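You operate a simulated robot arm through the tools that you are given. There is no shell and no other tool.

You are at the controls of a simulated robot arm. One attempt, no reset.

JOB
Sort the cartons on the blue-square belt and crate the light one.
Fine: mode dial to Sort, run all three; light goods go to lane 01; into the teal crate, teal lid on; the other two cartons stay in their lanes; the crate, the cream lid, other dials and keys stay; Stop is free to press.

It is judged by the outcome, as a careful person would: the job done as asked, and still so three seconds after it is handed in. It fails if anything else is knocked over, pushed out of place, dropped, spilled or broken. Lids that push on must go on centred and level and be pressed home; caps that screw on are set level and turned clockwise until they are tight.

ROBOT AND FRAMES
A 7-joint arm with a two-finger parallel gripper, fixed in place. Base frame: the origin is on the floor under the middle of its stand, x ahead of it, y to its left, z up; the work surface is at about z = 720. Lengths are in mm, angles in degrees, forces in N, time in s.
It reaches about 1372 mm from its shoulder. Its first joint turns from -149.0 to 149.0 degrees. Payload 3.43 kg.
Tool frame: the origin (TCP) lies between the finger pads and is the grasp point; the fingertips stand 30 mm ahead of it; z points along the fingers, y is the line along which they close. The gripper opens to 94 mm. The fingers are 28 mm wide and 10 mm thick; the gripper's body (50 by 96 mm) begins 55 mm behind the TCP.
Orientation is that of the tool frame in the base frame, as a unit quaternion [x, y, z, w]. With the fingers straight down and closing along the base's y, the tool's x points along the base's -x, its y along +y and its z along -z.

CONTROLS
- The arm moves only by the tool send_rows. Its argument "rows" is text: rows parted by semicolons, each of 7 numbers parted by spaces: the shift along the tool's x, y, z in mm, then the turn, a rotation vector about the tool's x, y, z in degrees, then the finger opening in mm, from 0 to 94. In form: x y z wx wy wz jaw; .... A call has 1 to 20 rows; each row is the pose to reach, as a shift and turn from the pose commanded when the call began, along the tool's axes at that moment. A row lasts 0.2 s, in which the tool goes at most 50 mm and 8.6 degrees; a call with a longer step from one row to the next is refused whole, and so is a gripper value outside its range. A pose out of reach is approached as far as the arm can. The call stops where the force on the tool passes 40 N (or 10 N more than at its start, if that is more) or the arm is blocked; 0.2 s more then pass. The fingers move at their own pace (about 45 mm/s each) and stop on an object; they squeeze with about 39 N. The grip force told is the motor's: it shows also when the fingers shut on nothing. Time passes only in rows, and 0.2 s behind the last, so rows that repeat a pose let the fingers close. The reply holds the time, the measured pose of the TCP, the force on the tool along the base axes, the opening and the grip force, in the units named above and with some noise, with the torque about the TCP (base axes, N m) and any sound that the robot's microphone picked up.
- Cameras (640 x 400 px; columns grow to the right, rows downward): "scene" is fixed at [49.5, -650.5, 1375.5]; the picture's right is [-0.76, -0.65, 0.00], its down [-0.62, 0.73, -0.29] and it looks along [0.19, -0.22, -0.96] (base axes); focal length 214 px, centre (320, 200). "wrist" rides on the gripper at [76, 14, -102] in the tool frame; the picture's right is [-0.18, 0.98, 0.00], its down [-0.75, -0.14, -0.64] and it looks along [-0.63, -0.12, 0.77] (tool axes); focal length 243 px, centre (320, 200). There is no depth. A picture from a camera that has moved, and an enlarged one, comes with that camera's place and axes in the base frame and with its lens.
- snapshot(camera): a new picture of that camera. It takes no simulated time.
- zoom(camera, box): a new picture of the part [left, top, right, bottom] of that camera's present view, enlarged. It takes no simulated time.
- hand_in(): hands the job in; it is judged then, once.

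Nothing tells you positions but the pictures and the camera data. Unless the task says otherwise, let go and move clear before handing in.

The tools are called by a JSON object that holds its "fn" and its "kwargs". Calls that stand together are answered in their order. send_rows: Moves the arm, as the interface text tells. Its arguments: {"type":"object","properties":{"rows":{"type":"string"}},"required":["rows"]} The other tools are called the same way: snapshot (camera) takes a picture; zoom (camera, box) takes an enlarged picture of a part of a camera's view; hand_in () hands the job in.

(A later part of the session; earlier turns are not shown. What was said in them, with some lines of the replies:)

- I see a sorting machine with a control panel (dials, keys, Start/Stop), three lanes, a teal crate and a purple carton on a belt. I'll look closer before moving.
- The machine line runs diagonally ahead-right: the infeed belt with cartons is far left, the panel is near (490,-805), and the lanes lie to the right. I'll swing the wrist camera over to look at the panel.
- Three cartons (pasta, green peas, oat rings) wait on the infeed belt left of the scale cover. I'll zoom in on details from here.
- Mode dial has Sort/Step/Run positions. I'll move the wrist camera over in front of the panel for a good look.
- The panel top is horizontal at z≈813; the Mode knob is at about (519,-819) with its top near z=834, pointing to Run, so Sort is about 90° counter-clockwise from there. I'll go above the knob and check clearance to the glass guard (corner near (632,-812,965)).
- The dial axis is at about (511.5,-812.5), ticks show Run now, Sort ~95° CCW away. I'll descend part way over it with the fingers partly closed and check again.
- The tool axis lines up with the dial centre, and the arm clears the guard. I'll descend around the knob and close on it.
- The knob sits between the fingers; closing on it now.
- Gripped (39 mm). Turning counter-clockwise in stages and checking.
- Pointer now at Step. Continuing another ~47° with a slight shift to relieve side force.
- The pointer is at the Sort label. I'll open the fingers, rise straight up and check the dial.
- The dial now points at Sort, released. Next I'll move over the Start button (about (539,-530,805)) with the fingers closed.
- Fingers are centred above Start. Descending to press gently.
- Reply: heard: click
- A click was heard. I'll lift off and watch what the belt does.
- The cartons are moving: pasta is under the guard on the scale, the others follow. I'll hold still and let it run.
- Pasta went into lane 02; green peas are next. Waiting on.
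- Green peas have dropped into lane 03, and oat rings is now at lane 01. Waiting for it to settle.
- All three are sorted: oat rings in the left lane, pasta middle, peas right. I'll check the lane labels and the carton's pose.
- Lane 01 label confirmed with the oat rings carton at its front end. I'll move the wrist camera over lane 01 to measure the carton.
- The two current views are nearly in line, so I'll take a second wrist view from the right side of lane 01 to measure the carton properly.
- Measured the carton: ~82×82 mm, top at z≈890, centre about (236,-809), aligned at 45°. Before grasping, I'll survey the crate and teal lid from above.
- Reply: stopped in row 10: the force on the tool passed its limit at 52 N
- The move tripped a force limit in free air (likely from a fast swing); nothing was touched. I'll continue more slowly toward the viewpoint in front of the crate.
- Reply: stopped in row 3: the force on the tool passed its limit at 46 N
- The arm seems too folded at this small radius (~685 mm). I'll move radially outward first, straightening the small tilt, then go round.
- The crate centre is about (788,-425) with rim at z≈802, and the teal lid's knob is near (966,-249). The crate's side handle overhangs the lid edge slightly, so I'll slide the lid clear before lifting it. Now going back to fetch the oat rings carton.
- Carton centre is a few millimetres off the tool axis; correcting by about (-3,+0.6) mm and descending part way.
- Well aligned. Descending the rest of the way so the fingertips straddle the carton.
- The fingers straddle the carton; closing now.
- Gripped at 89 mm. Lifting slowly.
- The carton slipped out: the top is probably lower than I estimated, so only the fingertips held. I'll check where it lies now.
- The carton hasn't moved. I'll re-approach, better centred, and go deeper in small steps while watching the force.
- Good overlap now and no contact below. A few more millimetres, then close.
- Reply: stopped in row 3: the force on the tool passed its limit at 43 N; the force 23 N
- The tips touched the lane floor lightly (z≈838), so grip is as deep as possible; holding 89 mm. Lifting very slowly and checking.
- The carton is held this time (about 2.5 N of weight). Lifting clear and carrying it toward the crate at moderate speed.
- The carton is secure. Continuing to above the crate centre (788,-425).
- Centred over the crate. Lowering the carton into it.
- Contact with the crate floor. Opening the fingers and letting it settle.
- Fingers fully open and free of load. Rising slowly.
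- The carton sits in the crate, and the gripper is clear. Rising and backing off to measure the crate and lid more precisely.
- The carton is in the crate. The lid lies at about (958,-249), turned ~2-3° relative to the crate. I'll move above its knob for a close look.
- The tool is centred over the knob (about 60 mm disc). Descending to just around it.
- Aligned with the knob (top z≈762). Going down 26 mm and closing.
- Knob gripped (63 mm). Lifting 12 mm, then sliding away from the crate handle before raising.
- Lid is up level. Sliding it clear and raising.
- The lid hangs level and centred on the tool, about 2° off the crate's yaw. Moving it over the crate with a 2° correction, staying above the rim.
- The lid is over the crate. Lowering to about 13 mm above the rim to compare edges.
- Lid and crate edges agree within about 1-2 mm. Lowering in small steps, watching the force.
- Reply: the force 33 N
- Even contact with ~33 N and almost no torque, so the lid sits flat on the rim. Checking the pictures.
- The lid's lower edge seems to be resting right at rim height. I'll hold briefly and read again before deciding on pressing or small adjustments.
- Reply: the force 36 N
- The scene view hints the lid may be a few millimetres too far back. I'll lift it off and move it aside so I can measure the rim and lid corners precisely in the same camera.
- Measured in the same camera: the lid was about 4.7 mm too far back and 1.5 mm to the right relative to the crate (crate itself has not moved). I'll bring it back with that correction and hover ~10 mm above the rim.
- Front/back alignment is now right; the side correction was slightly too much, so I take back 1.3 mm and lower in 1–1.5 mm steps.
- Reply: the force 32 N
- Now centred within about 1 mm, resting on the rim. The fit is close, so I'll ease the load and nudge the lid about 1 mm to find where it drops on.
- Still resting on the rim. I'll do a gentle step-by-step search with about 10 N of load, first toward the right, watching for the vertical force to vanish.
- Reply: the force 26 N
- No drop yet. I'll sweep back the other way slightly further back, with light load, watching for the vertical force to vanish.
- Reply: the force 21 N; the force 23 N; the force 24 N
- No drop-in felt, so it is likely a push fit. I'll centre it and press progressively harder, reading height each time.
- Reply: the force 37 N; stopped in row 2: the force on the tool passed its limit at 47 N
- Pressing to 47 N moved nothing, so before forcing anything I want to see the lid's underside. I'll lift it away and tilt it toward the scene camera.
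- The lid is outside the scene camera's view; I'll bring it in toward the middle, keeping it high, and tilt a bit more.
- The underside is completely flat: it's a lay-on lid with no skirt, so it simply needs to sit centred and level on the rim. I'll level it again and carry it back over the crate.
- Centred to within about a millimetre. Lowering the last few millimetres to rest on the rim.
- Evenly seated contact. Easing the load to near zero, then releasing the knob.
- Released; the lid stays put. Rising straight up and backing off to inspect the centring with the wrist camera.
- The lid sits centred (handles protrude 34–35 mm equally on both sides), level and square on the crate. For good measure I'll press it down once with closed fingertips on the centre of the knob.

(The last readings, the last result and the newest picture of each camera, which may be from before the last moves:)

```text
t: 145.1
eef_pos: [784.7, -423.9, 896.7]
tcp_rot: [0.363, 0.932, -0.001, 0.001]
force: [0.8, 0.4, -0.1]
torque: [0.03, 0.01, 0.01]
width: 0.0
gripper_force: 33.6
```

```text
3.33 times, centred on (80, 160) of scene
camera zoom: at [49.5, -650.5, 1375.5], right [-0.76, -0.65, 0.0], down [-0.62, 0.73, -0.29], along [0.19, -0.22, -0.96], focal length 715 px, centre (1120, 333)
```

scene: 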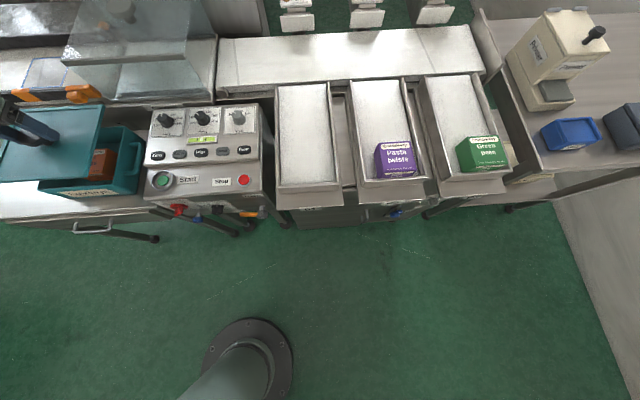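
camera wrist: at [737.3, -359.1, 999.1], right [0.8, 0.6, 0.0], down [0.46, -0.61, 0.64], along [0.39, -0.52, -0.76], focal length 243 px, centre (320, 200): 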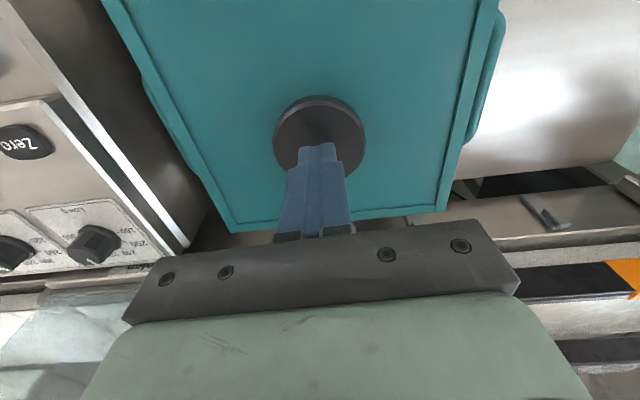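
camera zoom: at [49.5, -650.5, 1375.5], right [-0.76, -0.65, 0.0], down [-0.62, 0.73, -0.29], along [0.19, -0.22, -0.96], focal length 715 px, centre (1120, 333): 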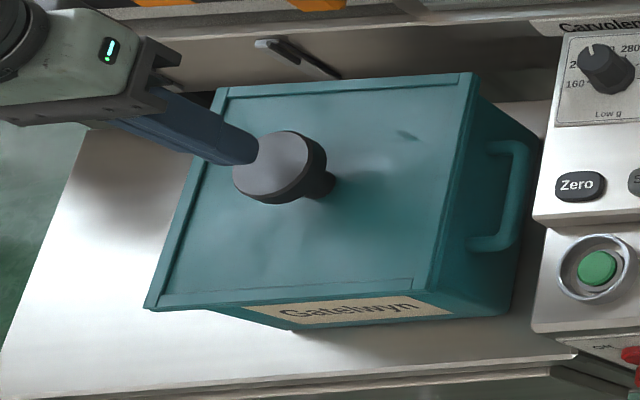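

{"fn": "send_rows", "kwargs": {"rows": "0 0 8 0 0 0 0; 0 0 15 0 0 0 0; 0 0 18 0 0 0 0; 0 0 19.5 0 0 0 0; 0 0 20.5 0 0 0 0; 0 0 21 0 0 0 0"}}

```text
t: 146.1
eef_pos: [783.9, -423.5, 881.6]
tcp_rot: [0.363, 0.932, -0.001, 0.004]
force: [-4.5, 0.7, 12.0]
torque: [0.16, 0.2, -0.03]
width: 0.0
gripper_force: 32.6
stopped in row 4: the force on the tool passed its limit at 45 N (the readings are from after the stop); the commanded pose is now the measured one
```

It met the knob a little sooner than expected and pressed with 45 N – firmly home. Lifting off and checking that nothing moved.

{"fn": "send_rows", "kwargs": {"rows": "0 0 -5 0 0 0 0; 0 0 -20 0 0 0 0; 0 0 -50 0 0 0 0; 0 0 -90 0 0 0 0; 0 0 -135 0 0 0 0; 20 0 -175 0 0 0 20; 50 0 -200 0 0 0 40; 80 0 -212 0 0 0 60; 100 0 -214 0 0 0 60; 100 0 -214 0 0 0 60"}}

{"fn": "snapshot", "kwargs": {"camera": "wrist"}}

{"fn": "zoom", "kwargs": {"camera": "wrist", "box": [200, 20, 440, 200]}}

{"fn": "zoom", "kwargs": {"camera": "scene", "box": [0, 100, 160, 220]}}

{"fn": "snapshot", "kwargs": {"camera": "scene"}}

```text
t: 148.3
eef_pos: [710.8, -355.0, 1092.9]
tcp_rot: [0.363, 0.932, 0.0, 0.004]
force: [0.4, 0.5, 0.6]
torque: [0.02, 0.0, 0.01]
width: 60.1
gripper_force: 0.1
```

```text
taken
camera wrist: at [663.0, -291.2, 1196.0], right [0.8, 0.6, 0.0], down [0.46, -0.61, 0.65], along [0.39, -0.52, -0.76], focal length 243 px, centre (320, 200)
```

wrist: 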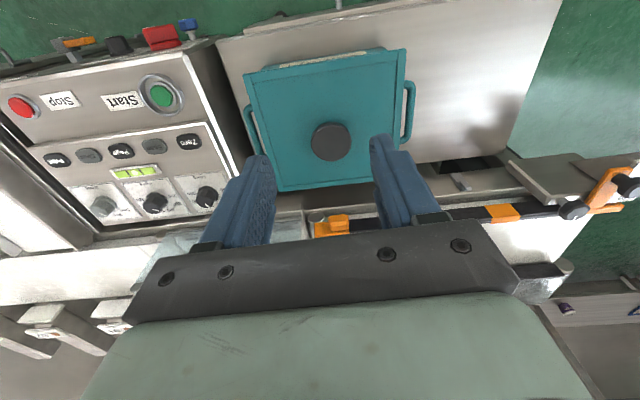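

```text
2.22 times, centred on (320, 110) of wrist
camera zoom: at [663.0, -291.2, 1196.0], right [0.8, 0.6, 0.0], down [0.46, -0.61, 0.65], along [0.39, -0.52, -0.76], focal length 539 px, centre (320, 400)
```

zoom: 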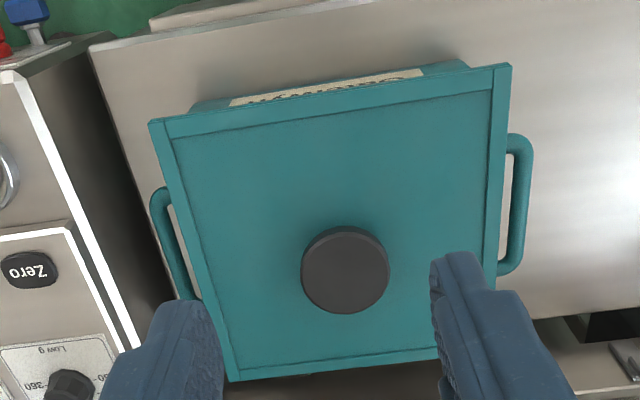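

```text
3.33 times, centred on (80, 160) of scene
camera zoom: at [49.5, -650.5, 1375.5], right [-0.76, -0.65, 0.0], down [-0.62, 0.73, -0.29], along [0.19, -0.22, -0.96], focal length 715 px, centre (1120, 333)
```

zoom: 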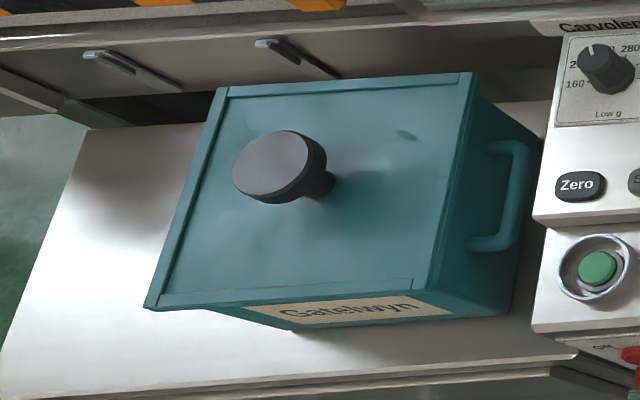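

```text
taken
```

scene: 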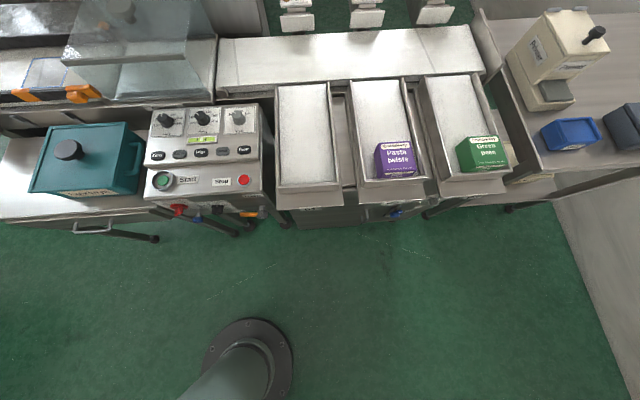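

{"fn": "zoom", "kwargs": {"camera": "scene", "box": [95, 168, 120, 188]}}

{"fn": "zoom", "kwargs": {"camera": "scene", "box": [108, 112, 133, 132]}}

{"fn": "zoom", "kwargs": {"camera": "scene", "box": [25, 175, 50, 195]}}

{"fn": "zoom", "kwargs": {"camera": "scene", "box": [130, 90, 290, 220]}}

{"fn": "zoom", "kwargs": {"camera": "scene", "box": [340, 80, 640, 230]}}

```text
16.00 times, centred on (108, 178) of scene
camera zoom: at [49.5, -650.5, 1375.5], right [-0.76, -0.65, 0.0], down [-0.62, 0.73, -0.29], along [0.19, -0.22, -0.96], focal length 3432 px, centre (3720, 552)
```

zoom: 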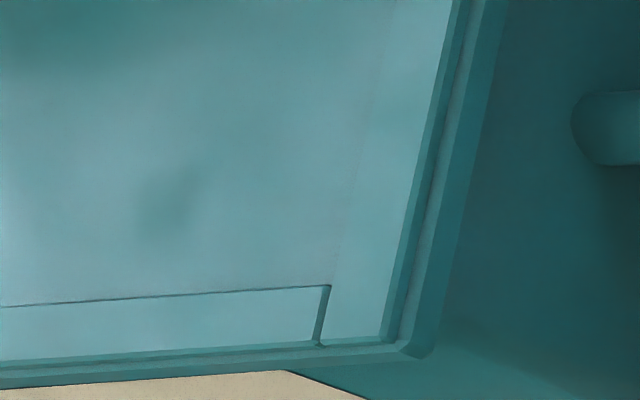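

```text
16.00 times, centred on (120, 122) of scene
camera zoom: at [49.5, -650.5, 1375.5], right [-0.76, -0.65, 0.0], down [-0.62, 0.73, -0.29], along [0.19, -0.22, -0.96], focal length 3432 px, centre (3512, 1448)
```

zoom: 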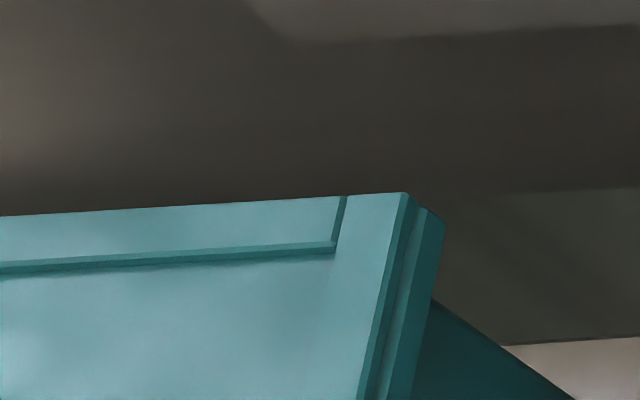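

```text
16.00 times, centred on (38, 185) of scene
camera zoom: at [49.5, -650.5, 1375.5], right [-0.76, -0.65, 0.0], down [-0.62, 0.73, -0.29], along [0.19, -0.22, -0.96], focal length 3432 px, centre (4840, 440)
```

zoom: 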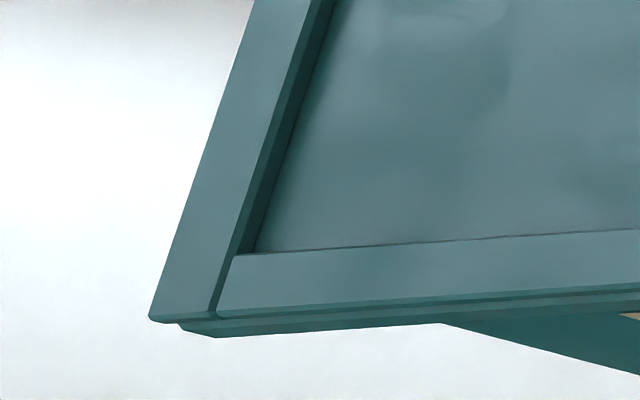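

```text
3.08 times, centred on (210, 155) of scene
camera zoom: at [49.5, -650.5, 1375.5], right [-0.76, -0.65, 0.0], down [-0.62, 0.73, -0.29], along [0.19, -0.22, -0.96], focal length 660 px, centre (658, 338)
```

zoom: 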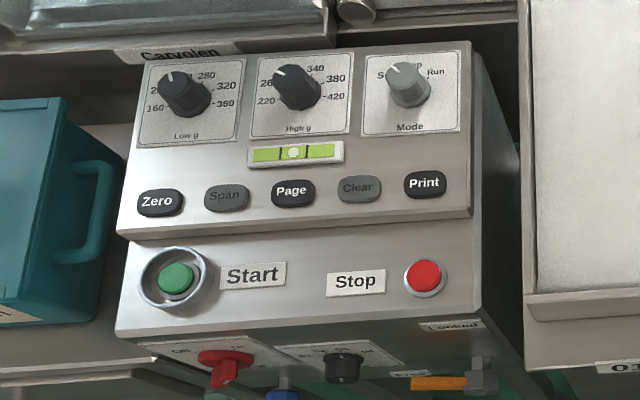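

```text
2.13 times, centred on (490, 155) of scene
camera zoom: at [49.5, -650.5, 1375.5], right [-0.76, -0.65, 0.0], down [-0.62, 0.73, -0.29], along [0.19, -0.22, -0.96], focal length 458 px, centre (-43, 296)
```

zoom: 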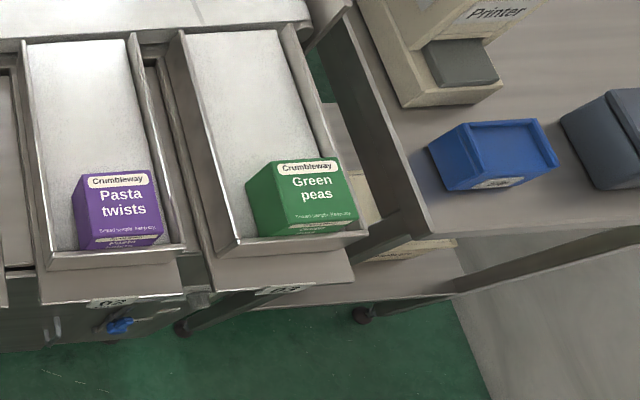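

Everything checks out: the dial points to Sort and the other dials and keys are as they were. Pasta is in lane 02, peas in lane 03, and the oat rings are in the teal crate with its lid centred, level and pressed down. The gripper is empty and clear, so I'm handing in.

{"fn": "hand_in", "kwargs": {}}

```text
The job is handed in.
```

The job is handed in. The oat rings carton weighed light, so it went to lane 01. It is now in the teal crate with the teal lid on.

- **Sorting:** I turned the mode dial from Run to Sort and pressed Start once. All three cartons ran through. Pasta twists went to lane 02 and green peas to lane 03, and both are still there.
- **Carton:** My first grip on the oat rings was too shallow and slipped off, but the carton never left the lane floor. The second grip held, and I set it down on the crate floor.
- **Lid:** I took the lid off and re-placed it several times, because it wouldn't settle any lower on the rim. I then tilted it to look: the underside is flat, with no skirt to push over the rim. It rests on the rim, level and centred to within about 1–2 mm. I pressed it down once on the knob at about 45 N, and it didn't move or click.
- **Everything else:** In the last pictures the crate, the other two dials, the keys and the two sorted cartons look unmoved. I never identified the cream lid in the pictures, and I didn't reach anywhere outside the work area described here. I didn't press Stop, so the belt may still be running.

The gripper is open, empty and clear above the crate.
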